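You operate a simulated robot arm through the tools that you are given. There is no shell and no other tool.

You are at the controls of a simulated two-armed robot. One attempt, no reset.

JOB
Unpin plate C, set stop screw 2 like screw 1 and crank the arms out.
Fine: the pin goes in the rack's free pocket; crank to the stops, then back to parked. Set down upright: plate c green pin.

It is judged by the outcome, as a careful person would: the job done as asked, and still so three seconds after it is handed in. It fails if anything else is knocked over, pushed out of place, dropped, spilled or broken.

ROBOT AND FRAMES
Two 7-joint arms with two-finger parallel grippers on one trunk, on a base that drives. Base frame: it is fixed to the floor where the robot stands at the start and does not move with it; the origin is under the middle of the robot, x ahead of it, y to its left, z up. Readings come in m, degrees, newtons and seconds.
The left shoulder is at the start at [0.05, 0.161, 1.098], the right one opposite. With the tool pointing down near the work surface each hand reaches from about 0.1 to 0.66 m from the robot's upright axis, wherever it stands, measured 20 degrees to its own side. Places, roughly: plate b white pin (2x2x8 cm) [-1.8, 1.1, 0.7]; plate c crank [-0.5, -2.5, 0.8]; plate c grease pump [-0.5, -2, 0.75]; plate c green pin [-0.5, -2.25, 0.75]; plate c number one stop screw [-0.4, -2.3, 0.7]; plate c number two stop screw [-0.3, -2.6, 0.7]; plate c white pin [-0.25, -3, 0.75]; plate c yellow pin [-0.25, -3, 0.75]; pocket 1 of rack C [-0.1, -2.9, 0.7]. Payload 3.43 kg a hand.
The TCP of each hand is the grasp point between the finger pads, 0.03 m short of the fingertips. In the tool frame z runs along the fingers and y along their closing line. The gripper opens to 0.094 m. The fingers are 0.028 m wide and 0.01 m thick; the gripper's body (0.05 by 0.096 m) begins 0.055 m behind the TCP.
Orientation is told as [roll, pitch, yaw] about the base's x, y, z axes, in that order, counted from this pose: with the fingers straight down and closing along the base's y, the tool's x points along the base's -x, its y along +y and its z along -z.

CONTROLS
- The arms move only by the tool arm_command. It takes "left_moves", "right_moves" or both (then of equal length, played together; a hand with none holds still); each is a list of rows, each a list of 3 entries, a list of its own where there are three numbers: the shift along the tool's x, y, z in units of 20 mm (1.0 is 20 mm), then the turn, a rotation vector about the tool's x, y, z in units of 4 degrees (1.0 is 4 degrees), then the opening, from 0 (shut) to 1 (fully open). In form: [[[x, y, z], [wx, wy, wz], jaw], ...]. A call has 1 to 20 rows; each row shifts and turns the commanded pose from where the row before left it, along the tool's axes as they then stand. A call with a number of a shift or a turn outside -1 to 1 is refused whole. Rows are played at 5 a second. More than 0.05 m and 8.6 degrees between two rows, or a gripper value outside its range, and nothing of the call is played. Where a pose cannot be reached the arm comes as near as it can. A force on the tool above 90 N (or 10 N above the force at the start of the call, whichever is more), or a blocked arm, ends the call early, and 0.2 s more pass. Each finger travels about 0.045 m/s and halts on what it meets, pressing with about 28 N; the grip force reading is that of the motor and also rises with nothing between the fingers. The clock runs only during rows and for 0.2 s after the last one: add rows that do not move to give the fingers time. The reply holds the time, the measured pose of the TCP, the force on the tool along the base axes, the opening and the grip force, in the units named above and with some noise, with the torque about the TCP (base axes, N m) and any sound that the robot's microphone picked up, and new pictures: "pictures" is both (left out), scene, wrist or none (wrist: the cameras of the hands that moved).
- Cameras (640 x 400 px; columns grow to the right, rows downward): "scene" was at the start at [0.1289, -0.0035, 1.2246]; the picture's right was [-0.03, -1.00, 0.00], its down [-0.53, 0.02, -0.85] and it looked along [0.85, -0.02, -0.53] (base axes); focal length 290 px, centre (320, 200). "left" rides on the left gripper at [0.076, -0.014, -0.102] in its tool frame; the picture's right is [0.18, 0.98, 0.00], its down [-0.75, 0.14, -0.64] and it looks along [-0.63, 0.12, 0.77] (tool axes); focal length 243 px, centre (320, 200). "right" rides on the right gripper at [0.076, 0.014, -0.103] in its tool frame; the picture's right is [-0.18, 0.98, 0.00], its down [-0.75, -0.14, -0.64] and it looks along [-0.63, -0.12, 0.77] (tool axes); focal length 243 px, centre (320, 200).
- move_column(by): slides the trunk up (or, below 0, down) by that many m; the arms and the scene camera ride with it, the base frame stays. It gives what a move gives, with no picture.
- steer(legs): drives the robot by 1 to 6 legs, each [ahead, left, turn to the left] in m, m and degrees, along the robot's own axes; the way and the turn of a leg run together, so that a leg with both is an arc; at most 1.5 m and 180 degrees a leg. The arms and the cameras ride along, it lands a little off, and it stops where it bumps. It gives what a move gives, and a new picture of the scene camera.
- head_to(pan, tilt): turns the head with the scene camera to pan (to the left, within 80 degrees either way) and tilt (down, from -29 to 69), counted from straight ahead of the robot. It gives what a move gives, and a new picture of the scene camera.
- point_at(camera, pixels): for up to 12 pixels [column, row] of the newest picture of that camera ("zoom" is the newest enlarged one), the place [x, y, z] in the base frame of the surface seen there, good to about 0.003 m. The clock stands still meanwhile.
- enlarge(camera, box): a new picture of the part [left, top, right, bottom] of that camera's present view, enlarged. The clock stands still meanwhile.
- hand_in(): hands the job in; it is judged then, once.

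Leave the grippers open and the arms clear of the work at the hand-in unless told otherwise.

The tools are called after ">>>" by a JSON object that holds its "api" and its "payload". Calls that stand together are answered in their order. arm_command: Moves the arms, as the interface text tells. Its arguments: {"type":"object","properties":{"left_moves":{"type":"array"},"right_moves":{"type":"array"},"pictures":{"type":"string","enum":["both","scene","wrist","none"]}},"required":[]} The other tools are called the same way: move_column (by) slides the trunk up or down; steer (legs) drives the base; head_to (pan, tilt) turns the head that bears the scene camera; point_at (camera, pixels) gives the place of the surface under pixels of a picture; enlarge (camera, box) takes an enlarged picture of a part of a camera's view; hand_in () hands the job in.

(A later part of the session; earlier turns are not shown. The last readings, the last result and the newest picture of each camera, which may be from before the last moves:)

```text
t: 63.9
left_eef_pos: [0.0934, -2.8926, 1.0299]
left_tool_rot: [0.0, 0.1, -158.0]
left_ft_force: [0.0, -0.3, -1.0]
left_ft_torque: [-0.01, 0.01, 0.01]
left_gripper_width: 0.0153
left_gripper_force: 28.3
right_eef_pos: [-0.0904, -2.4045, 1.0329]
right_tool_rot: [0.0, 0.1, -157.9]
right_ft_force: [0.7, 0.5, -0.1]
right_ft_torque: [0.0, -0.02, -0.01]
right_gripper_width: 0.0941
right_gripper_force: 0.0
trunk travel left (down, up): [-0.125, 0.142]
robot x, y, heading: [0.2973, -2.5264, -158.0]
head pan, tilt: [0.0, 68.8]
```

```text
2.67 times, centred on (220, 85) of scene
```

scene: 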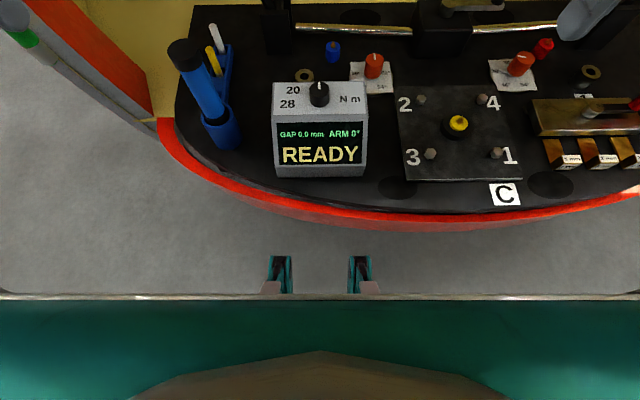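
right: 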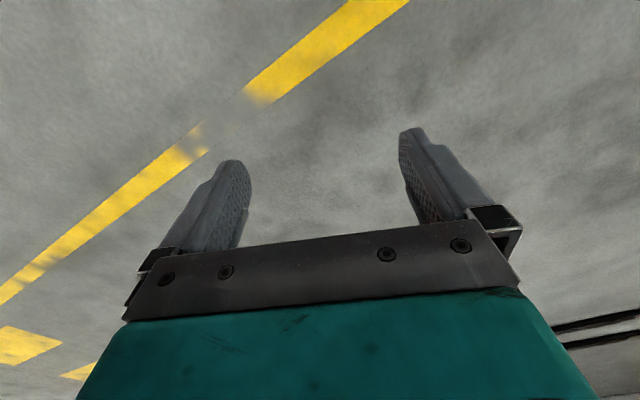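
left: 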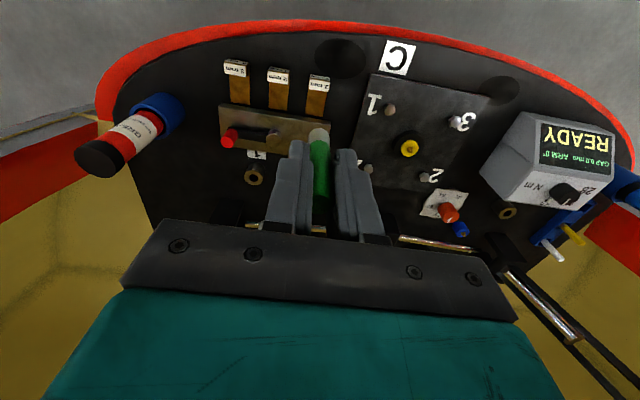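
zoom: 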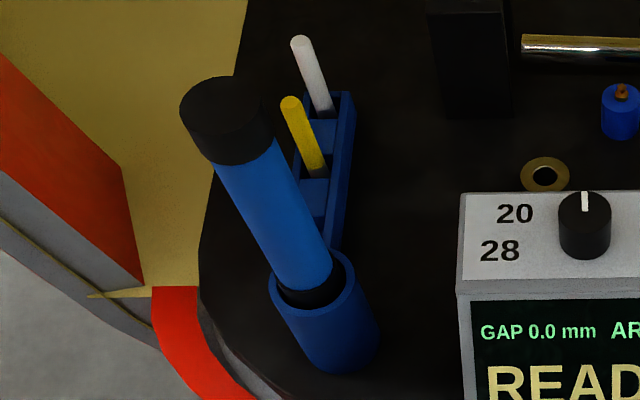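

The likely limit is the base footprint against the lip; the hand and arm are clear. I'll move the pin over the free pocket, predicted at about (-0.111,-2.922), at z≈1.0. Then I'll look with the wrist camera.

>>> {"api": "arm_command", "payload": {"left_moves": [[[-1, -0.25, 0.1], [0, 0, 0], 0], [[-1, -0.25, 0.1], [0, 0, 0], 0], [[-1, -0.25, 0.1], [0, 0, 0], 0], [[-1, -0.25, 0.1], [0, 0, 0], 0], [[-1, -0.25, 0.1], [0, 0, 0], 0], [[-1, -0.25, 0.1], [0, 0, 0], 0], [[-1, -0.25, 0.1], [0, 0, 0], 0], [[-1, -0.25, 0.1], [0, 0, 0], 0], [[-1, -0.25, 0.2], [0, 0, 0], 0], [[-1, -0.25, 0.2], [0, 0, 0], 0], [[0, 0, 0], [0, 0, 0], 0]]}}

>>> {"api": "head_to", "payload": {"pan": 20, "tilt": 45}}

```text
t: 66.3
left_eef_pos: [-0.1134, -2.9223, 1.008]
left_tool_rot: [0.0, 0.1, -158.2]
left_ft_force: [-0.2, -0.5, -1.4]
left_ft_torque: [-0.01, 0.0, 0.0]
left_gripper_width: 0.0154
left_gripper_force: 27.9
right_eef_pos: [-0.0907, -2.4045, 1.0342]
right_tool_rot: [0.1, 0.1, -158.0]
right_ft_force: [0.2, 0.4, -0.2]
right_ft_torque: [-0.01, 0.03, -0.03]
right_gripper_width: 0.0941
right_gripper_force: 0.1
trunk travel left (down, up): [-0.125, 0.142]
robot x, y, heading: [0.2898, -2.5253, -158.2]
head pan, tilt: [0.0, 68.8]
```

scene: 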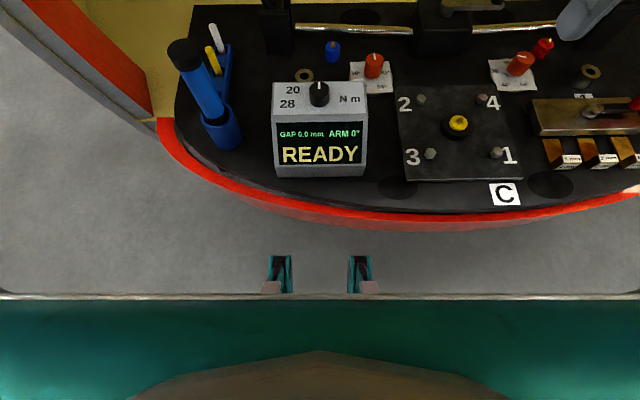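
left: 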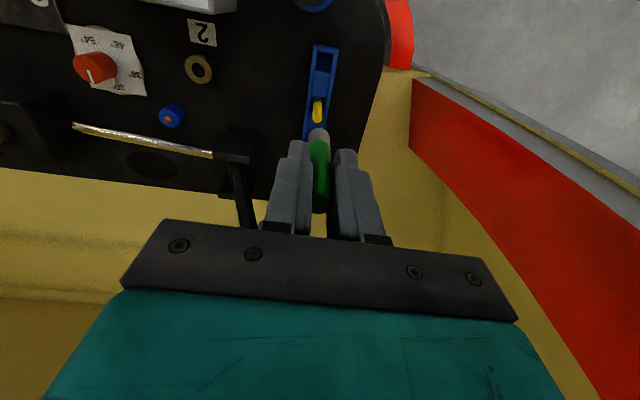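

```text
t: 67.2
left_eef_pos: [-0.112, -2.9221, 1.0082]
left_tool_rot: [0.0, 0.2, -158.1]
left_ft_force: [0.1, -0.2, -2.0]
left_ft_torque: [-0.04, 0.0, 0.01]
left_gripper_width: 0.0155
left_gripper_force: 27.7
right_eef_pos: [-0.0904, -2.4056, 1.0324]
right_tool_rot: [0.0, 0.1, -157.9]
right_ft_force: [-0.7, 0.5, 0.1]
right_ft_torque: [-0.03, 0.0, 0.0]
right_gripper_width: 0.0941
right_gripper_force: 0.1
trunk travel left (down, up): [-0.125, 0.142]
robot x, y, heading: [0.2925, -2.5245, -158.3]
head pan, tilt: [20.0, 45.0]
```

scene: 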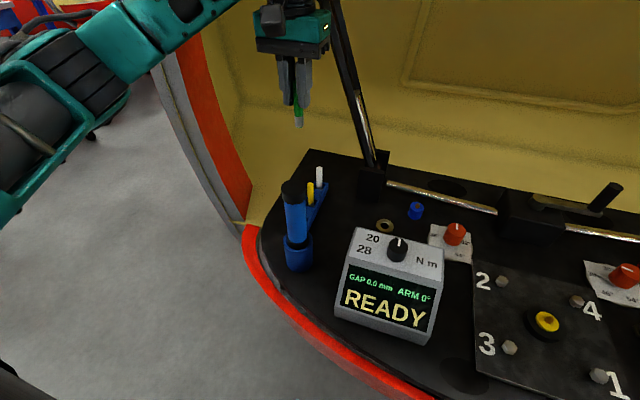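

The wrist view shows the rack at (320,85) with the yellow pin and pockets. I'll enlarge and measure.

>>> {"api": "enlarge", "payload": {"camera": "left", "box": [270, 30, 370, 150]}}

>>> {"api": "point_at", "payload": {"camera": "left", "pixels": [[322, 62], [323, 70], [318, 82], [319, 92], [318, 104], [318, 115], [312, 72], [331, 72], [325, 48], [311, 95], [329, 95], [314, 5]]}}

```text
3.33 times, centred on (320, 90) of left
```

zoom: 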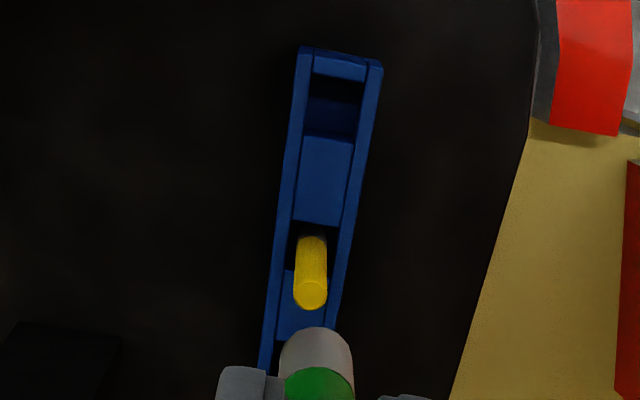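

```text
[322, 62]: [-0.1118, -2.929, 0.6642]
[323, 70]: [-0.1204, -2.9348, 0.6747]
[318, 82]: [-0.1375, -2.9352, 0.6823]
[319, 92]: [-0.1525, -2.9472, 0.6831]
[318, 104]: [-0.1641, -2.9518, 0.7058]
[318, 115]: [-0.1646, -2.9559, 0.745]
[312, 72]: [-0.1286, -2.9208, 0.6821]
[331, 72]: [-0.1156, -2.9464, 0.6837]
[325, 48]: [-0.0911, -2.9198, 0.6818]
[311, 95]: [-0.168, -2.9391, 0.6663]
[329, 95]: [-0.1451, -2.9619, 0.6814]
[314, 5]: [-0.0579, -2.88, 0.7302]
```

The free pocket is a square hole centred near (-0.110,-2.929), rim z 0.682. The blue tube stands only ~7 cm on the robot side of it, so my wrist camera would hit it. I'll turn the hand 80° so that the camera points to the left side.

>>> {"api": "arm_command", "payload": {"left_moves": [[[0, 0, 0], [0, 0, 1], 0], [[0, 0, 0], [0, 0, 1], 0], [[0, 0, 0], [0, 0, 1], 0], [[0, 0, 0], [0, 0, 1], 0], [[0, 0, 0], [0, 0, 1], 0], [[0, 0, 0], [0, 0, 1], 0], [[0, 0, 0], [0, 0, 1], 0], [[0, 0, 0], [0, 0, 1], 0], [[0, 0, 0], [0, 0, 1], 0], [[0, 0, 0], [0, 0, 1], 0], [[0, 0, 0], [0, 0, 1], 0], [[0, 0, 0], [0, 0, 1], 0], [[0, 0, 0], [0, 0, 1], 0], [[0, 0, 0], [0, 0, 1], 0], [[0, 0, 0], [0, 0, 1], 0], [[0, 0, 0], [0, 0, 1], 0], [[0, 0, 0], [0, 0, 1], 0], [[0, 0, 0], [0, 0, 1], 0], [[0, 0, 0], [0, 0, 1], 0], [[0, 0, 0], [0, 0, 0], 0]]}}

```text
t: 71.4
left_eef_pos: [-0.1099, -2.9213, 1.0066]
left_tool_rot: [-0.2, 0.1, 125.9]
left_ft_force: [-0.2, 0.0, -2.1]
left_ft_torque: [0.03, 0.0, -0.01]
left_gripper_width: 0.0155
left_gripper_force: 28.4
right_eef_pos: [-0.0906, -2.4049, 1.0328]
right_tool_rot: [0.0, 0.1, -158.0]
right_ft_force: [-0.1, 0.3, -0.2]
right_ft_torque: [0.0, -0.01, 0.0]
right_gripper_width: 0.0943
right_gripper_force: 0.0
trunk travel left (down, up): [-0.125, 0.142]
robot x, y, heading: [0.2949, -2.528, -158.3]
head pan, tilt: [20.0, 45.0]
```

scene: 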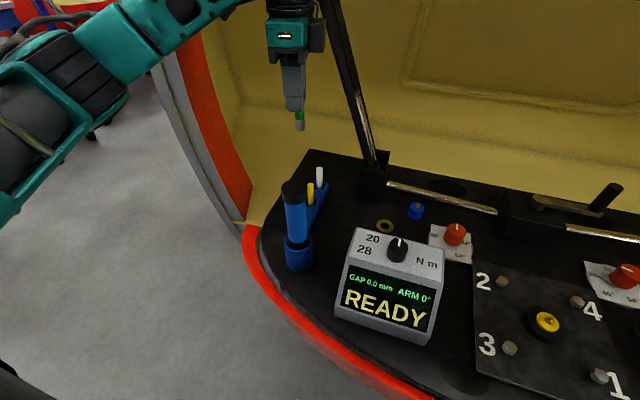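
left: 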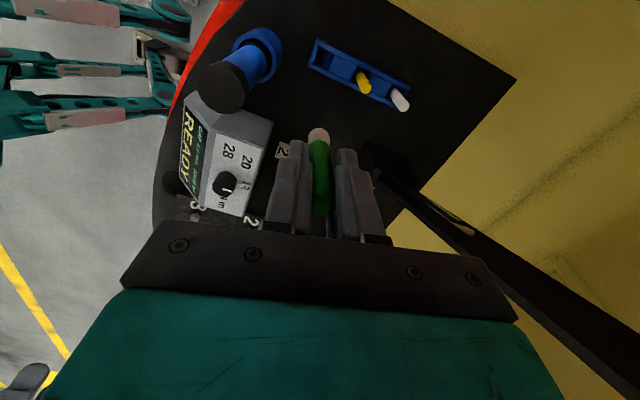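

Now the camera looks from the left side; the free pocket is at about (325,60). I'll measure it again from this view.

>>> {"api": "enlarge", "payload": {"camera": "left", "box": [290, 20, 430, 120]}}

>>> {"api": "point_at", "payload": {"camera": "left", "pixels": [[325, 60], [330, 52], [326, 64], [362, 75], [364, 82], [395, 92], [340, 66], [314, 66], [240, 90], [265, 50], [222, 100], [320, 133]]}}

```text
4.00 times, centred on (360, 70) of left
```

zoom: 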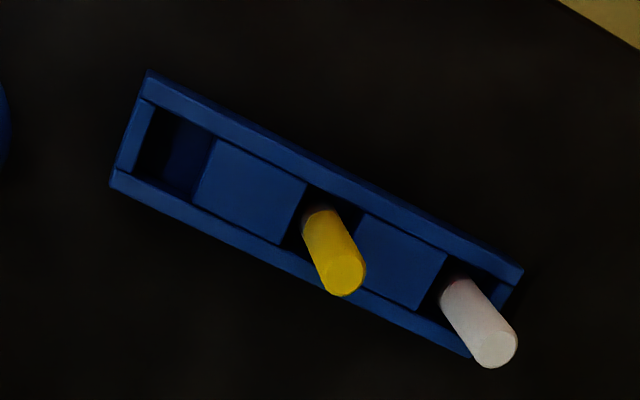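

```text
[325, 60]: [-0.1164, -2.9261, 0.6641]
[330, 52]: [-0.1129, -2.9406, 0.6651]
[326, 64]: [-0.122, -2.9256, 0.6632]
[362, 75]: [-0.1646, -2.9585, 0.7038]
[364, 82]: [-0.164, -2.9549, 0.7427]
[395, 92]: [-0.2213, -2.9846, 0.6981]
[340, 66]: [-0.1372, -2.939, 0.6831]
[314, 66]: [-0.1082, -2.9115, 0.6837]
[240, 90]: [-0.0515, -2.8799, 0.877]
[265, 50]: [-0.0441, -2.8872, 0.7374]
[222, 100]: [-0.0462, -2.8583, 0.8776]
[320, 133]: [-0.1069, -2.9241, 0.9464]
```

Both views agree: pocket centre (-0.110,-2.929). The tube is tall (top z 0.877), about 2 cm clear of the gripper body in this orientation. I'll shift onto the pocket and descend to TCP z≈0.80, with the pin tip still above the rim.

>>> {"api": "arm_command", "payload": {"left_moves": [[[0.155, 0.112, 0], [0, 0, 0], 0], [[0.155, 0.113, 0], [0, 0, 0], 0], [[0, 0, 1], [0, 0, 0], 0], [[0, 0, 1], [0, 0, 0], 0], [[0, 0, 1], [0, 0, 0], 0], [[0, 0, 1], [0, 0, 0], 0], [[0, 0, 1], [0, 0, 0], 0], [[0, 0, 1], [0, 0, 0], 0], [[0, 0, 1], [0, 0, 0], 0], [[0, 0, 1], [0, 0, 0], 0], [[0, 0, 0.8], [0, 0, 0], 0], [[0, 0, 0.8], [0, 0, 0], 0], [[0, 0, 0.7], [0, 0, 0], 0], [[0, 0, 0], [0, 0, 0], 0]]}}

>>> {"api": "enlarge", "payload": {"camera": "left", "box": [220, 20, 420, 170]}}

```text
t: 74.4
left_eef_pos: [-0.1062, -2.9277, 0.7979]
left_tool_rot: [-0.1, 0.0, 126.0]
left_ft_force: [-0.2, -0.2, -1.3]
left_ft_torque: [-0.01, 0.01, -0.01]
left_gripper_width: 0.0153
left_gripper_force: 27.9
right_eef_pos: [-0.0898, -2.4036, 1.0321]
right_tool_rot: [0.1, 0.1, -158.0]
right_ft_force: [0.2, 0.0, -1.2]
right_ft_torque: [0.01, 0.02, 0.01]
right_gripper_width: 0.0942
right_gripper_force: 0.1
trunk travel left (down, up): [-0.125, 0.142]
robot x, y, heading: [0.2953, -2.525, -158.0]
head pan, tilt: [20.0, 45.0]
```

scene: 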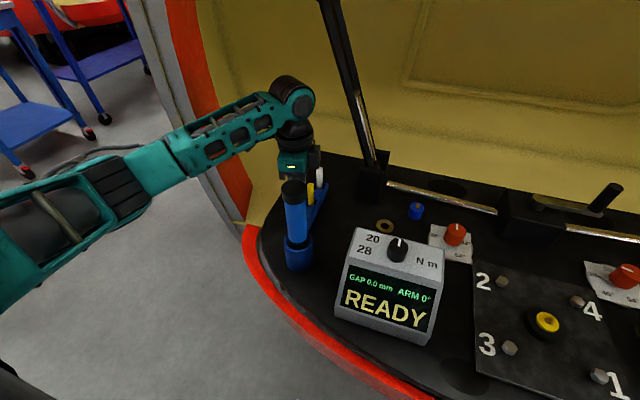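
left: 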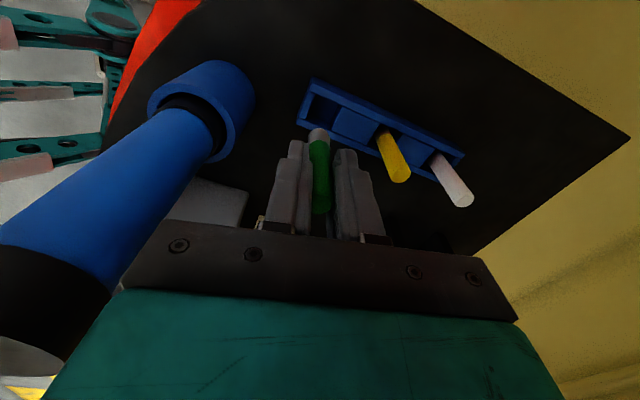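

```text
2.67 times, centred on (320, 95) of left
```

zoom: 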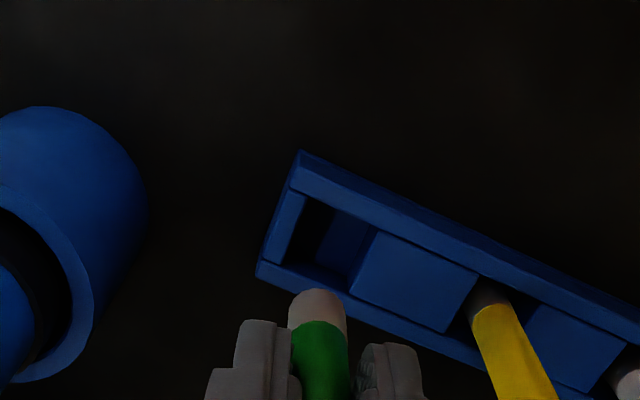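

In this view the hole centre lies 4 mm along +tool-y and about 1 mm along -x from the pin. I'll correct this and lower into the pocket gently.

>>> {"api": "arm_command", "payload": {"left_moves": [[[-0.05, 0.2, 0], [0, 0, 0], 0], [[0, 0, 0], [0, 0, 0], 0], [[0, 0, 0.5], [0, 0, 0], 0], [[0, 0, 0.5], [0, 0, 0], 0], [[0, 0, 0.5], [0, 0, 0], 0], [[0, 0, 0.5], [0, 0, 0], 0], [[0, 0, 0.4], [0, 0, 0], 0], [[0, 0, 0.3], [0, 0, 0], 0], [[0, 0, 0], [0, 0, 0], 0]]}}

>>> {"api": "enlarge", "payload": {"camera": "left", "box": [220, 70, 420, 220]}}

```text
t: 76.4
left_eef_pos: [-0.113, -2.9288, 0.7454]
left_tool_rot: [-0.2, 0.1, 126.1]
left_ft_force: [2.8, 0.4, -1.4]
left_ft_torque: [0.08, -0.21, 0.0]
left_gripper_width: 0.0154
left_gripper_force: 27.7
right_eef_pos: [-0.0906, -2.4046, 1.0338]
right_tool_rot: [0.0, 0.0, -158.0]
right_ft_force: [-0.7, -0.6, -0.7]
right_ft_torque: [0.0, 0.01, -0.01]
right_gripper_width: 0.0939
right_gripper_force: 0.2
trunk travel left (down, up): [-0.125, 0.142]
robot x, y, heading: [0.2923, -2.5248, -157.8]
head pan, tilt: [20.0, 45.0]
```

scene: 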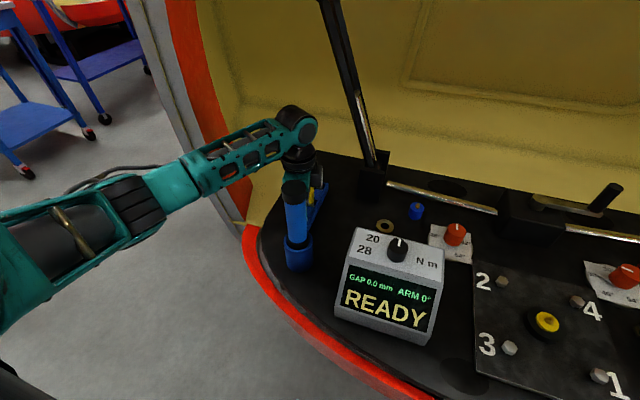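
left: 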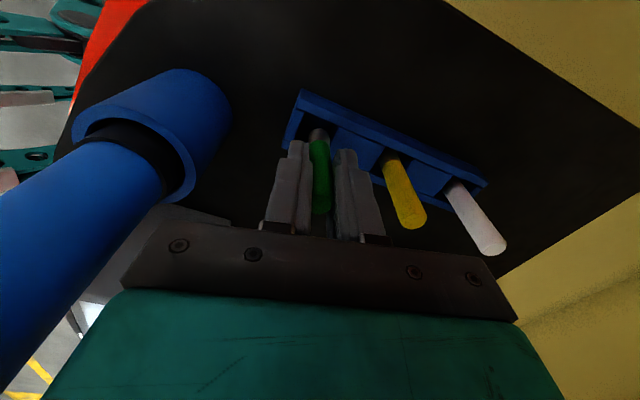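

```text
2.67 times, centred on (320, 145) of left
```

zoom: 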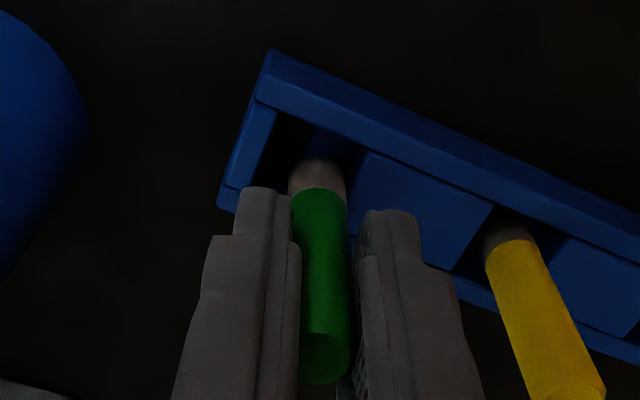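

The pin is entering the hole, lightly touching its inner side (2.8 N towards +x). I'll ease 1.5 mm back and lower the rest.

>>> {"api": "arm_command", "payload": {"left_moves": [[[0, -0.08, 0], [0, 0, 0], 0], [[0, -0.03, 0.2], [0, 0, 0], 0], [[0, 0, 0.2], [0, 0, 0], 0], [[0, 0, 0.2], [0, 0, 0], 0], [[0, 0, 0.1], [0, 0, 0], 0], [[0, 0, 0], [0, 0, 0], 0]]}}

>>> {"api": "enlarge", "payload": {"camera": "left", "box": [220, 70, 420, 220]}}

```text
t: 77.8
left_eef_pos: [-0.1129, -2.9283, 0.735]
left_tool_rot: [0.3, -0.1, 126.0]
left_ft_force: [2.6, -4.0, 17.7]
left_ft_torque: [-0.21, -0.21, 0.04]
left_gripper_width: 0.0155
left_gripper_force: 27.5
right_eef_pos: [-0.0894, -2.4039, 1.0325]
right_tool_rot: [0.1, 0.0, -158.0]
right_ft_force: [-0.1, 0.3, 0.9]
right_ft_torque: [0.0, 0.02, -0.01]
right_gripper_width: 0.0939
right_gripper_force: 0.2
trunk travel left (down, up): [-0.125, 0.142]
robot x, y, heading: [0.2911, -2.5228, -158.1]
head pan, tilt: [20.0, 45.0]
```

scene: 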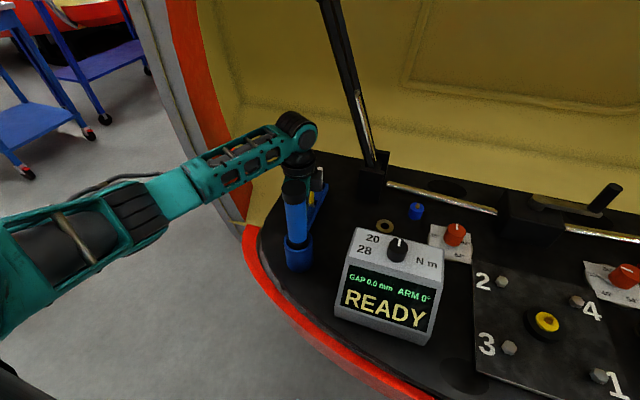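
left: 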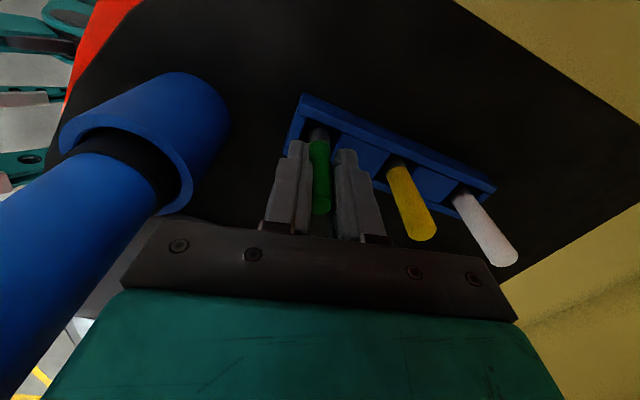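

```text
2.67 times, centred on (320, 145) of left
```

zoom: 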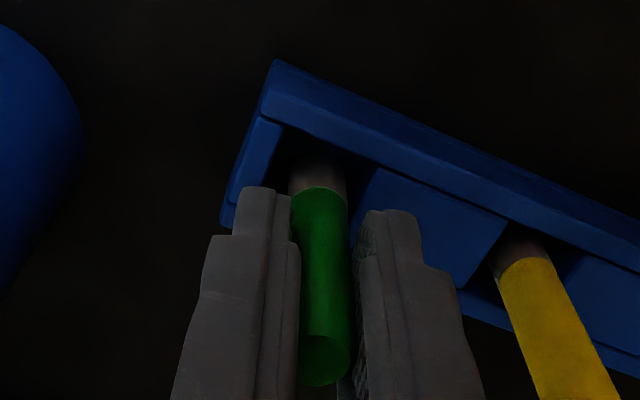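

The pin has bottomed (17.7 N upward) at TCP z 0.735, near the expected 0.73. I'll relax the push slightly and open the fingers just a little.

>>> {"api": "arm_command", "payload": {"left_moves": [[[0, 0, -0.1], [0, 0, 0], 0], [[0, 0, 0], [0, 0, 0], 0.2], [[0, 0, 0], [0, 0, 0], 0.25], [[0, 0, 0], [0, 0, 0], 0.3], [[0, 0, 0], [0, 0, 0], 0.3]], "pictures": "wrist"}}

>>> {"api": "enlarge", "payload": {"camera": "left", "box": [220, 70, 420, 220]}}

```text
t: 79.0
left_eef_pos: [-0.1117, -2.9277, 0.7338]
left_tool_rot: [-0.1, 0.1, 126.0]
left_ft_force: [0.2, -1.1, -0.4]
left_ft_torque: [0.02, -0.01, 0.01]
left_gripper_width: 0.028
left_gripper_force: 0.1
right_eef_pos: [-0.0911, -2.4052, 1.0332]
right_tool_rot: [0.0, 0.1, -158.0]
right_ft_force: [0.0, 0.4, 0.2]
right_ft_torque: [0.03, 0.03, 0.01]
right_gripper_width: 0.0939
right_gripper_force: 0.0
trunk travel left (down, up): [-0.125, 0.142]
robot x, y, heading: [0.2945, -2.5232, -158.0]
head pan, tilt: [20.0, 45.0]
```

left: 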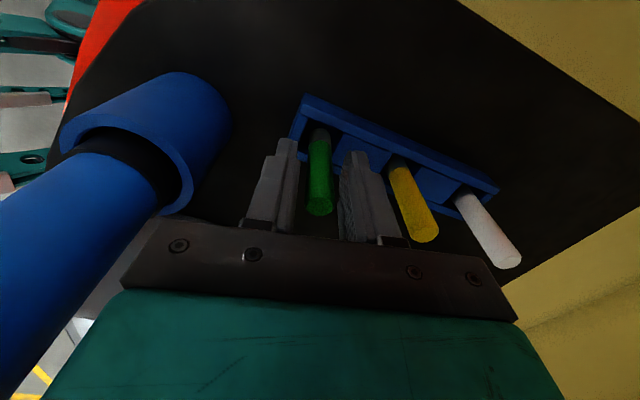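

```text
2.67 times, centred on (320, 145) of left
```

zoom: 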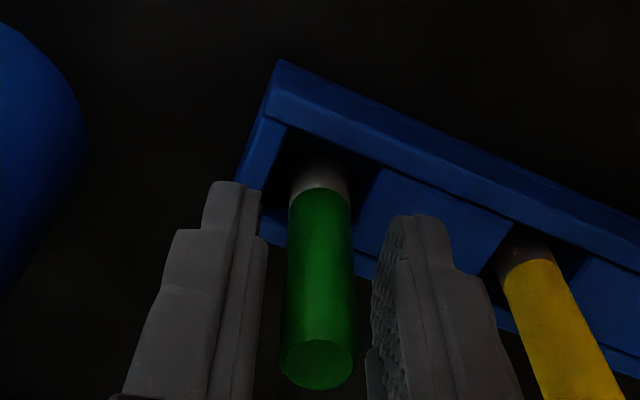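

The pin stands upright in the pocket, released, with clearance both sides. I'll lift straight up.

>>> {"api": "arm_command", "payload": {"left_moves": [[[0, 0, -0.5], [0, 0, 0], 0.3], [[0, 0, -0.5], [0, 0, 0], 0.3], [[0, 0, -0.8], [0, 0, 0], 0.3], [[0, 0, -1], [0, 0, 0], 0.3], [[0, 0, -1], [0, 0, 0], 0.3], [[0, 0, -1], [0, 0, 0], 0.3], [[0, 0, -1], [0, 0, 0], 0.3], [[0, 0, -1], [0, 0, 0], 0.3], [[0, 0, -1], [0, 0, 0], 0.3], [[0, 0, -1], [0, 0, 0], 0.3], [[0, 0, -1], [0, 0, 0], 0.3], [[0, 0, -1], [0, 0, 0], 0.3], [[0, 0, -1], [0, 0, 0], 0.3], [[0, 0, -1], [0, 0, 0], 0.3], [[0, 0, -1], [0, 0, 0], 0.3]]}}

>>> {"api": "enlarge", "payload": {"camera": "scene", "box": [260, 140, 360, 280]}}

```text
t: 82.2
left_eef_pos: [-0.1129, -2.9287, 1.0097]
left_tool_rot: [-0.2, 0.0, 126.1]
left_ft_force: [-0.2, 0.1, 0.1]
left_ft_torque: [0.03, 0.01, 0.0]
left_gripper_width: 0.0284
left_gripper_force: 0.0
right_eef_pos: [-0.0893, -2.4043, 1.0341]
right_tool_rot: [0.0, 0.0, -158.0]
right_ft_force: [0.0, 0.0, 0.3]
right_ft_torque: [-0.03, 0.0, -0.01]
right_gripper_width: 0.0942
right_gripper_force: 0.2
trunk travel left (down, up): [-0.125, 0.142]
robot x, y, heading: [0.2954, -2.5233, -158.1]
head pan, tilt: [20.0, 45.0]
```

scene: 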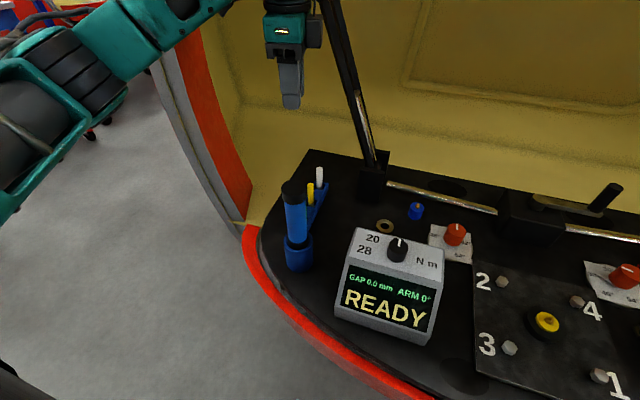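
left: 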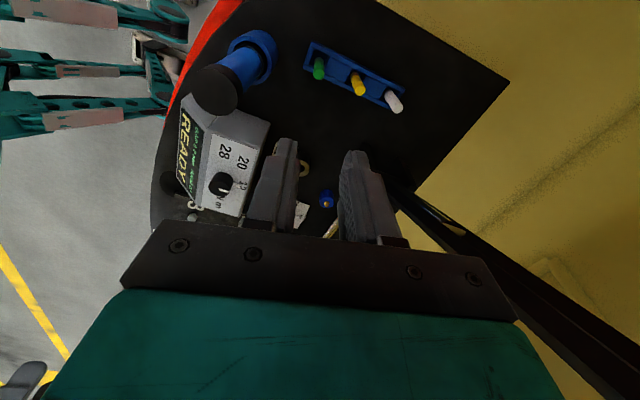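

```text
2.86 times, centred on (310, 210) of scene
```

zoom: 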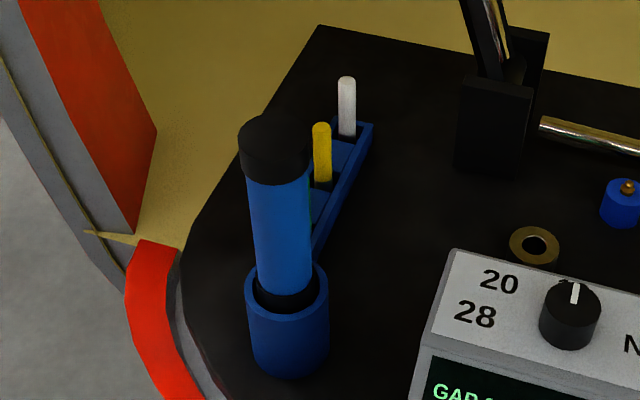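

The green pin stands in pocket 1 next to yellow and white. I'll turn the left hand back and withdraw it to the robot side, out of the wiper arms' way.

>>> {"api": "arm_command", "payload": {"left_moves": [[[0, 0, 0], [0, 0, -1], 0.3], [[0, 0, 0], [0, 0, -1], 0.3], [[0, 0, 0], [0, 0, -1], 0.3], [[0, 0, 0], [0, 0, -1], 0.3], [[0, 0, 0], [0, 0, -1], 0.3], [[0, 0, 0], [0, 0, -1], 0.3], [[0, 0, 0], [0, 0, -1], 0.3], [[0, 0, 0], [0, 0, -1], 0.3], [[0, 0, 0], [0, 0, -1], 0.3], [[0, 0, 0], [0, 0, -1], 0.3], [[0, 0, 0], [0, 0, -1], 0.3], [[0, 0, 0], [0, 0, -1], 0.3], [[0, 0, 0], [0, 0, -1], 0.3], [[0, 0, 0], [0, 0, -1], 0.3], [[0, 0, 0], [0, 0, -1], 0.3], [[0, 0, 0], [0, 0, -1], 0.3], [[0, 0, 0], [0, 0, -1], 0.3], [[0, 0, 0], [0, 0, -1], 0.3], [[0, 0, 0], [0, 0, -1], 0.3]], "pictures": "none"}}

>>> {"api": "arm_command", "payload": {"left_moves": [[[1, 0, -0.3], [0, 0, 0], 0.6], [[1, 0, -0.3], [0, 0, 0], 1], [[1, 0, -0.3], [0, 0, 0], 1], [[1, 0, -0.3], [0, 0, 0], 1], [[1, 0, -0.3], [0, 0, 0], 1], [[1, 0, -0.3], [0, 0, 0], 1], [[1, 0, -0.3], [0, 0, 0], 1], [[1, 0, -0.3], [0, 0, 0], 1], [[1, 0, 0], [0, 0, 0], 1], [[1, 0, 0], [0, 0, 0], 1], [[1, 0, 0], [0, 0, 0], 1], [[1, 0, 0], [0, 0, 0], 1], [[1, 0, 0], [0, 0, 0], 1], [[0, 0, 0], [0, 0, 0], 1]], "pictures": "scene"}}

>>> {"api": "head_to", "payload": {"pan": -15, "tilt": 45}}

```text
t: 86.2
left_eef_pos: [-0.1118, -2.9303, 1.0113]
left_tool_rot: [0.0, 0.1, -157.9]
left_ft_force: [0.3, 0.3, -0.7]
left_ft_torque: [0.01, 0.01, 0.04]
left_gripper_width: 0.028
left_gripper_force: 0.0
right_eef_pos: [-0.0903, -2.4049, 1.0335]
right_tool_rot: [0.0, 0.1, -158.0]
right_ft_force: [0.3, 0.3, -0.3]
right_ft_torque: [-0.01, 0.01, -0.02]
right_gripper_width: 0.0942
right_gripper_force: 0.1
trunk travel left (down, up): [-0.125, 0.142]
robot x, y, heading: [0.2975, -2.5273, -158.3]
head pan, tilt: [20.0, 45.0]
```

```text
t: 89.2
left_eef_pos: [0.1285, -2.8303, 1.06]
left_tool_rot: [0.0, 0.2, -157.9]
left_ft_force: [0.8, -0.5, -0.5]
left_ft_torque: [-0.02, -0.06, 0.01]
left_gripper_width: 0.0938
left_gripper_force: 0.1
right_eef_pos: [-0.0907, -2.4041, 1.0326]
right_tool_rot: [0.0, 0.1, -158.1]
right_ft_force: [-0.3, 0.0, 0.9]
right_ft_torque: [0.03, 0.01, 0.01]
right_gripper_width: 0.0939
right_gripper_force: 0.0
trunk travel left (down, up): [-0.125, 0.142]
robot x, y, heading: [0.2892, -2.5245, -158.1]
head pan, tilt: [20.0, 45.0]
```

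scene: 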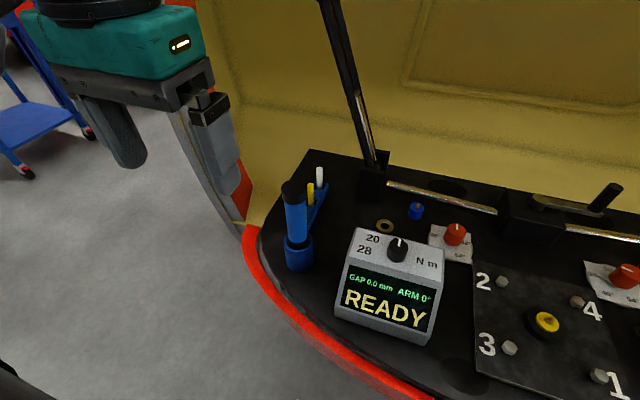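

```text
t: 90.2
left_eef_pos: [0.129, -2.8291, 1.0601]
left_tool_rot: [0.0, 0.0, -158.0]
left_ft_force: [0.3, -0.1, 0.2]
left_ft_torque: [-0.01, -0.03, 0.0]
left_gripper_width: 0.0941
left_gripper_force: 0.1
right_eef_pos: [-0.0905, -2.4055, 1.0337]
right_tool_rot: [0.0, 0.1, -158.0]
right_ft_force: [0.2, -0.2, 0.0]
right_ft_torque: [-0.02, -0.01, 0.03]
right_gripper_width: 0.0938
right_gripper_force: 0.1
trunk travel left (down, up): [-0.125, 0.142]
robot x, y, heading: [0.2905, -2.5239, -158.4]
head pan, tilt: [-15.0, 45.0]
```

scene: 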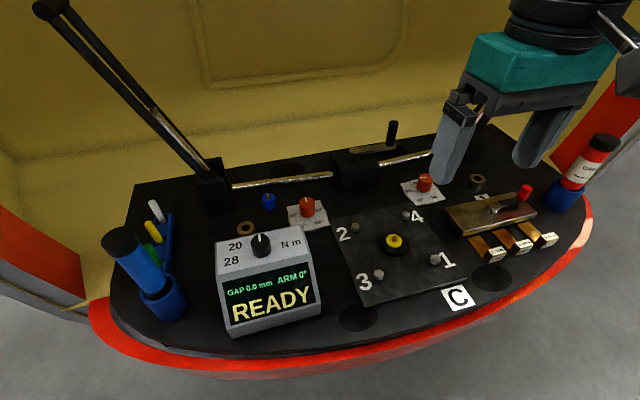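

Next is stop screw 2 with the right hand. Its knob is at (307,207), just behind and to the right of the console. I need the clearances, so I'll measure the console edges, knob and neighbours.

>>> {"api": "point_at", "payload": {"camera": "scene", "pixels": [[218, 245], [300, 230], [270, 232], [262, 240], [316, 285], [306, 201], [308, 218], [268, 200], [246, 228], [393, 125], [378, 150], [350, 153]]}}

>>> {"api": "enlarge", "payload": {"camera": "scene", "box": [210, 180, 340, 262]}}

>>> {"api": "enlarge", "payload": {"camera": "scene", "box": [325, 110, 435, 200]}}

```text
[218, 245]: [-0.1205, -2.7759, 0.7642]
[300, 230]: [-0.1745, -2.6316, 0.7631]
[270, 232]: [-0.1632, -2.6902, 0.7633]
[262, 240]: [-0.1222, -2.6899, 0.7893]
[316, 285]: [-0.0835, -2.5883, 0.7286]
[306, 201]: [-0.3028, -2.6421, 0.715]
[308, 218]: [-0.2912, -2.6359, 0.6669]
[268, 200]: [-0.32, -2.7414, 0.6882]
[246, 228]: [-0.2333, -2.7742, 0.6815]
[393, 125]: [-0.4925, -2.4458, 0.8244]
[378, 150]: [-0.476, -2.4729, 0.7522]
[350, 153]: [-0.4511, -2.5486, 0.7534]
```

```text
4.88 times, centred on (275, 221) of scene
```

zoom: 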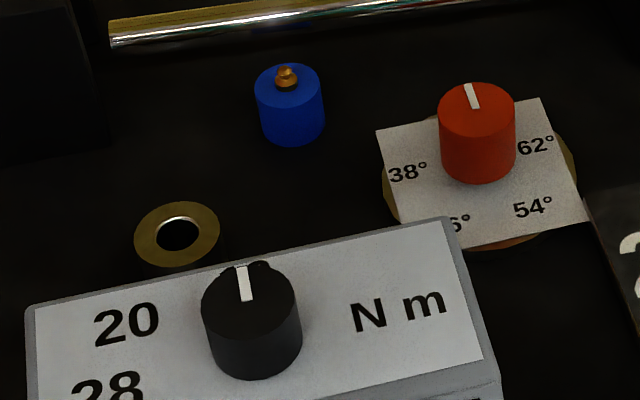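

```text
4.44 times, centred on (380, 155) of scene
```

zoom: 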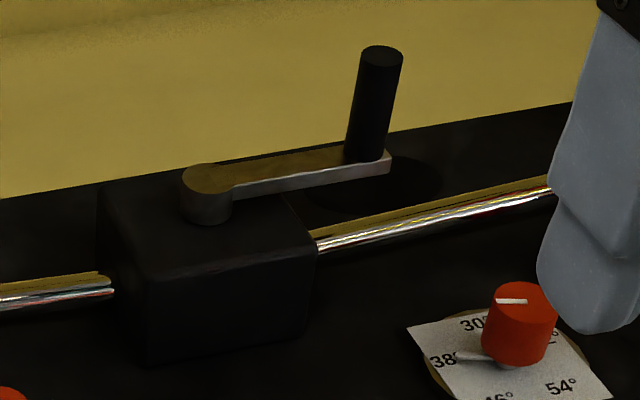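

The console back edge is 12 cm short of the knob at z 0.763, so the hand and its camera will clear it. I'll bring the right hand above knob 2 at z≈0.85.

>>> {"api": "arm_command", "payload": {"right_moves": [[[-0.947, 0.47, 0.6], [0, 0, 0], 1], [[-0.947, 0.47, 0.6], [0, 0, 0], 1], [[-0.947, 0.47, 0.6], [0, 0, 0], 1], [[-0.947, 0.47, 0.6], [0, 0, 0], 1], [[-0.947, 0.47, 0.6], [0, 0, 0], 1], [[-0.947, 0.47, 0.6], [0, 0, 0], 1], [[-0.947, 0.47, 0.6], [0, 0, 0], 1], [[-0.947, 0.47, 0.6], [0, 0, 0], 1], [[-0.947, 0.47, 0.6], [0, 0, 0], 1], [[-0.947, 0.47, 0.6], [0, 0, 0], 1], [[-0.947, 0.47, 0.6], [0, 0, 0], 1], [[-0.947, 0.47, 0.6], [0, 0, 0], 1], [[-0.947, 0.47, 0.6], [0, 0, 0], 1], [[-0.947, 0.47, 0.6], [0, 0, 0], 1], [[-0.947, 0.47, 0.6], [0, 0, 0], 1], [[0, 0, 0], [0, 0, 0], 1]]}}

>>> {"api": "enlarge", "payload": {"camera": "right", "box": [220, 0, 420, 150]}}

```text
t: 93.6
left_eef_pos: [0.129, -2.8295, 1.0588]
left_tool_rot: [0.0, 0.1, -157.9]
left_ft_force: [-0.4, 0.8, 0.3]
left_ft_torque: [-0.02, -0.01, 0.0]
left_gripper_width: 0.094
left_gripper_force: 0.0
right_eef_pos: [-0.3006, -2.6405, 0.8523]
right_tool_rot: [0.0, -0.1, -158.1]
right_ft_force: [-0.5, -0.9, -0.1]
right_ft_torque: [0.0, 0.01, 0.0]
right_gripper_width: 0.0942
right_gripper_force: 0.1
trunk travel left (down, up): [-0.125, 0.142]
robot x, y, heading: [0.2957, -2.5249, -158.1]
head pan, tilt: [-15.0, 45.0]
```

scene: 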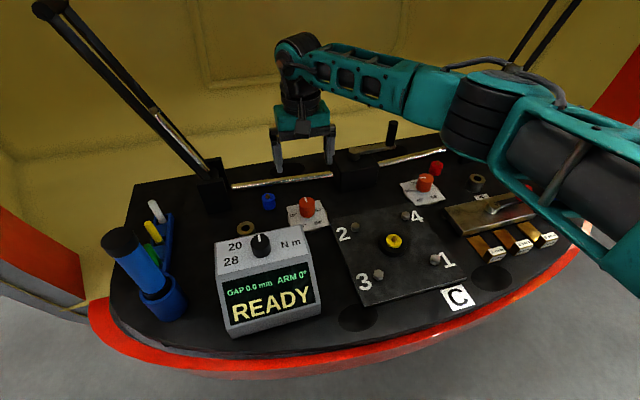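
right: 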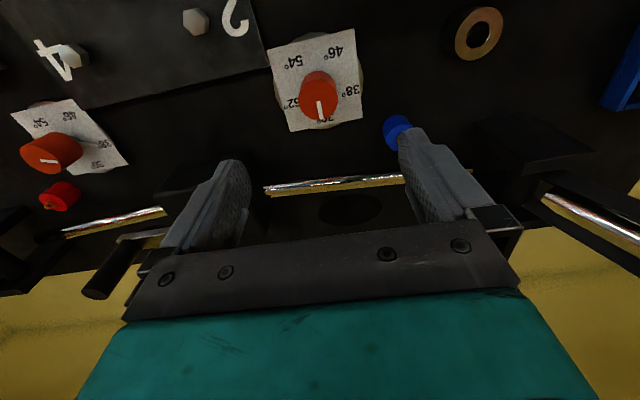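

```text
2.67 times, centred on (320, 75) of right
```

zoom: 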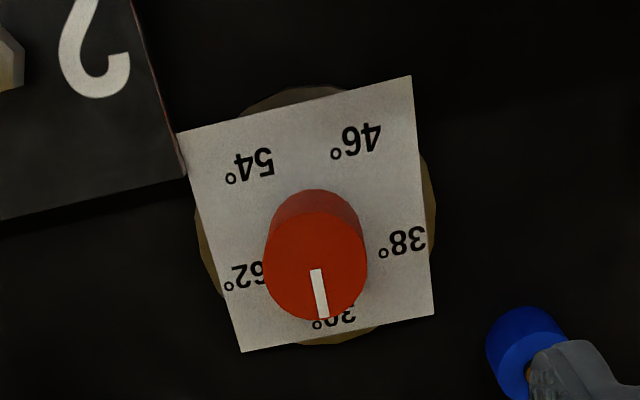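

Knob 2's mark points straight at 30°. I'll measure the knob's top, its labels and the blue pot from this view.

>>> {"api": "point_at", "payload": {"camera": "right", "pixels": [[319, 103], [320, 118], [318, 92], [306, 103], [333, 100], [397, 122], [398, 145], [295, 62], [353, 52], [353, 90], [293, 103], [326, 119]]}}

```text
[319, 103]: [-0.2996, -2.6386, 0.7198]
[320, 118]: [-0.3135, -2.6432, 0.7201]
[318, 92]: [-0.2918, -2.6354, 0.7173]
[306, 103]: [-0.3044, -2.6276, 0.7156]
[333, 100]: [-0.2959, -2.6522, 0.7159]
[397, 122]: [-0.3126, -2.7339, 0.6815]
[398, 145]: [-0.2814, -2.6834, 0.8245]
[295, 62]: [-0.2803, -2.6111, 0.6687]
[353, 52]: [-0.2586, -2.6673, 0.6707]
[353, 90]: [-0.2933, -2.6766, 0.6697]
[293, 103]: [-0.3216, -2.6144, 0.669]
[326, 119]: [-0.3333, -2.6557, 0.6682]
```

The knob axis is (-0.300,-2.641), under the hand. I'll pre-turn the hand by -36° with the jaw at 0.62, then lower to z 0.71.

>>> {"api": "arm_command", "payload": {"right_moves": [[[0, 0, 0], [0, 0, 1], 0.8], [[0, 0, 0], [0, 0, 1], 0.62], [[0, 0, 0], [0, 0, 1], 0.62], [[0, 0, 0], [0, 0, 1], 0.62], [[0, 0, 0], [0, 0, 1], 0.62], [[0, 0, 0], [0, 0, 1], 0.62], [[0, 0, 0], [0, 0, 1], 0.62], [[0, 0, 0], [0, 0, 1], 0.62], [[0, 0, 0], [0, 0, 1], 0.62], [[0, 0, 0.9], [0, 0, 0], 0.62], [[0, 0, 0.9], [0, 0, 0], 0.62], [[0, 0, 0.9], [0, 0, 0], 0.62], [[0, 0, 0.9], [0, 0, 0], 0.62], [[0, 0, 0.9], [0, 0, 0], 0.62], [[0, 0, 0.6], [0, 0, 0], 0.62], [[0, 0, 0], [0, 0, 0], 0.62]]}}

>>> {"api": "enlarge", "payload": {"camera": "right", "box": [200, 50, 440, 220]}}

```text
t: 97.0
left_eef_pos: [0.1297, -2.8284, 1.0594]
left_tool_rot: [0.0, 0.1, -157.9]
left_ft_force: [0.9, 1.1, -0.5]
left_ft_torque: [0.02, 0.0, -0.02]
left_gripper_width: 0.0939
left_gripper_force: 0.0
right_eef_pos: [-0.2991, -2.64, 0.7491]
right_tool_rot: [0.1, 0.1, 166.0]
right_ft_force: [-1.0, -0.4, -1.0]
right_ft_torque: [0.01, -0.03, 0.02]
right_gripper_width: 0.0583
right_gripper_force: 0.1
trunk travel left (down, up): [-0.125, 0.142]
robot x, y, heading: [0.2927, -2.5213, -158.1]
head pan, tilt: [-15.0, 45.0]
```

scene: 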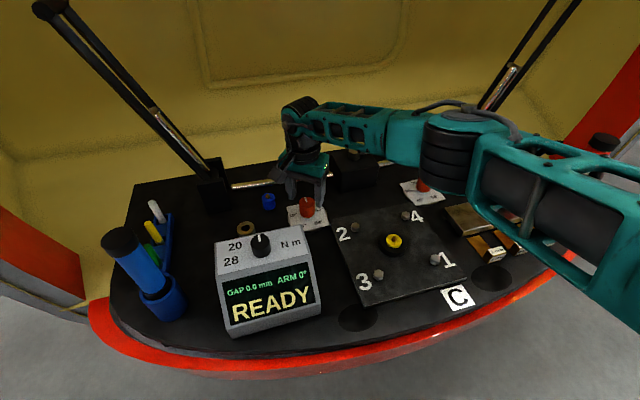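
right: 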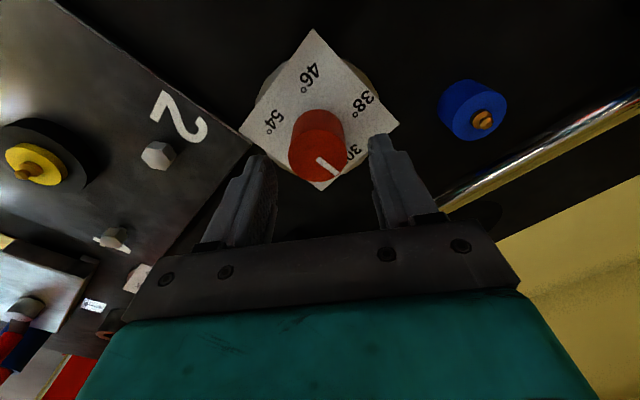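

```text
2.35 times, centred on (320, 135) of right
```

zoom: 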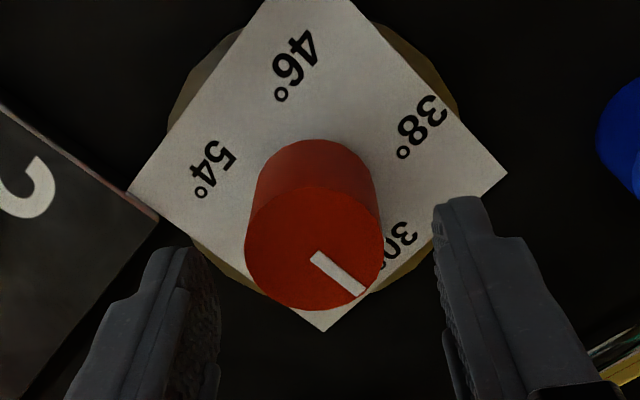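

The knob is centred within 2 mm. I'll lower another 4 cm to z≈0.71 and close on it.

>>> {"api": "arm_command", "payload": {"right_moves": [[[0, -0.08, 0.5], [0, 0, 0], 0.62], [[0, 0, 0.5], [0, 0, 0], 0.62], [[0, 0, 0.5], [0, 0, 0], 0.62], [[0, 0, 0.45], [0, 0, 0], 0.62], [[0, 0, 0], [0, 0, 0], 0.62], [[0, 0, 0], [0, 0, 0], 0.5], [[0, 0, 0], [0, 0, 0], 0.4], [[0, 0, 0], [0, 0, 0], 0.3], [[0, 0, 0], [0, 0, 0], 0.3], [[0, 0, 0], [0, 0, 0], 0.3]]}}

>>> {"api": "enlarge", "payload": {"camera": "right", "box": [200, 50, 440, 220]}}

```text
t: 99.2
left_eef_pos: [0.1291, -2.8291, 1.0594]
left_tool_rot: [0.0, 0.1, -158.0]
left_ft_force: [0.4, 0.0, -0.5]
left_ft_torque: [-0.03, 0.0, -0.05]
left_gripper_width: 0.094
left_gripper_force: 0.0
right_eef_pos: [-0.2983, -2.638, 0.711]
right_tool_rot: [0.0, 0.1, 166.1]
right_ft_force: [-0.6, -2.9, -3.3]
right_ft_torque: [-0.22, 0.43, 0.0]
right_gripper_width: 0.0377
right_gripper_force: 45.9
trunk travel left (down, up): [-0.125, 0.142]
robot x, y, heading: [0.2934, -2.5228, -158.1]
head pan, tilt: [-15.0, 45.0]
```

scene: 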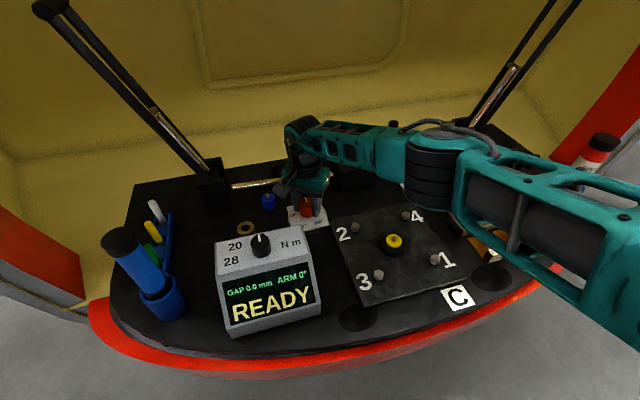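
right: 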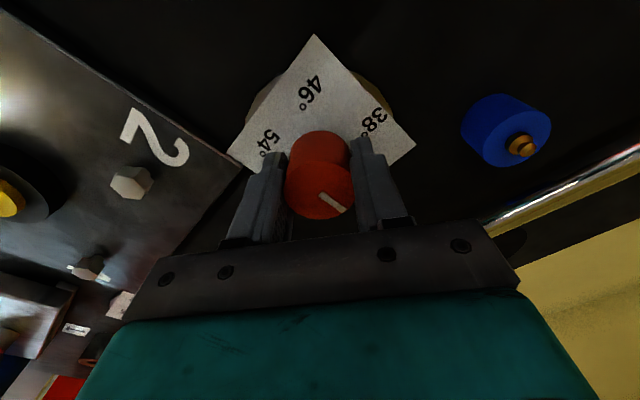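

```text
2.35 times, centred on (320, 135) of right
```

zoom: 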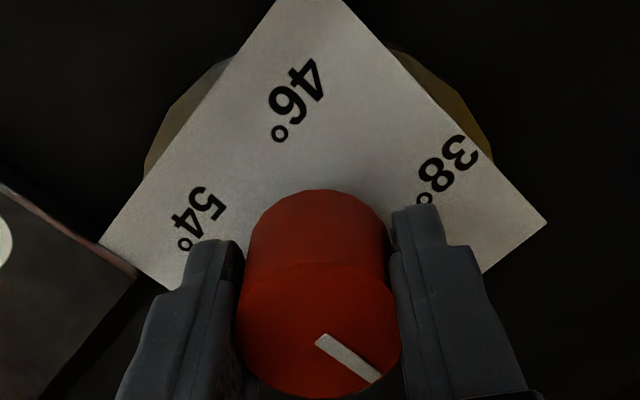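

Gripped at 37.7 mm. I'll turn counter-clockwise (tool z negative), first 24°, and check the torque.

>>> {"api": "arm_command", "payload": {"right_moves": [[[0, 0, 0], [0, 0, -0.5], 0.3], [[0, 0, 0], [0, 0, -0.5], 0.3], [[0, 0, 0], [0, 0, -1], 0.3], [[0, 0, 0], [0, 0, -1], 0.3], [[0, 0, 0], [0, 0, -1], 0.3], [[0, 0, 0], [0, 0, -1], 0.3], [[0, 0, 0], [0, 0, -1], 0.3], [[0, 0, 0], [0, 0, 0], 0.3]]}}

>>> {"api": "enlarge", "payload": {"camera": "right", "box": [200, 50, 440, 220]}}

```text
t: 101.0
left_eef_pos: [0.1287, -2.8294, 1.058]
left_tool_rot: [-0.1, 0.0, -158.0]
left_ft_force: [0.3, 0.4, -0.2]
left_ft_torque: [0.03, 0.0, -0.03]
left_gripper_width: 0.0941
left_gripper_force: 0.0
right_eef_pos: [-0.2989, -2.638, 0.7121]
right_tool_rot: [-0.1, 0.1, -170.0]
right_ft_force: [-0.9, 0.1, 2.8]
right_ft_torque: [0.36, -0.65, 0.01]
right_gripper_width: 0.0377
right_gripper_force: 44.9
trunk travel left (down, up): [-0.125, 0.142]
robot x, y, heading: [0.2928, -2.5223, -158.2]
head pan, tilt: [-15.0, 45.0]
```

scene: 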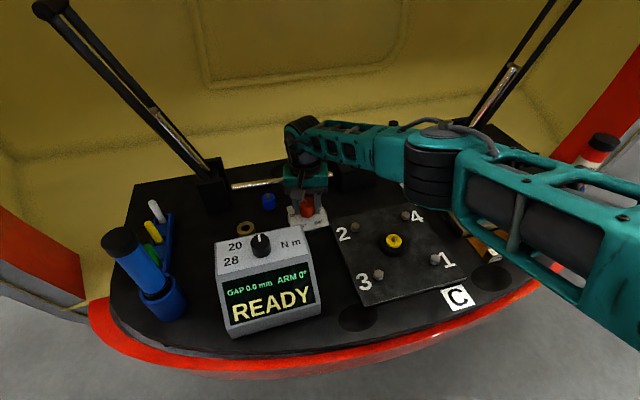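
right: 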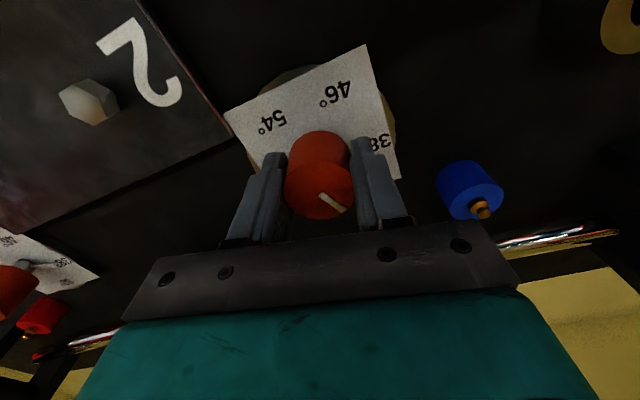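

```text
2.35 times, centred on (320, 135) of right
```

zoom: 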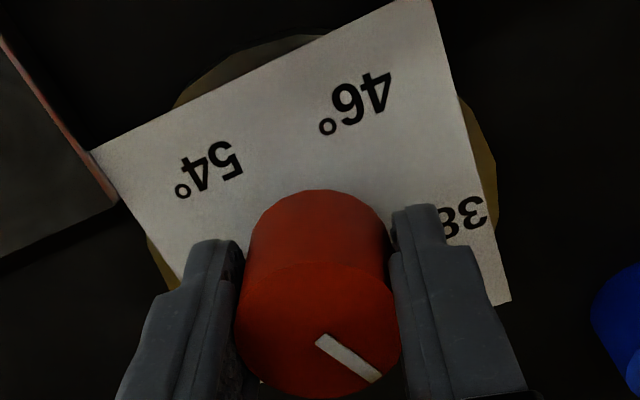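

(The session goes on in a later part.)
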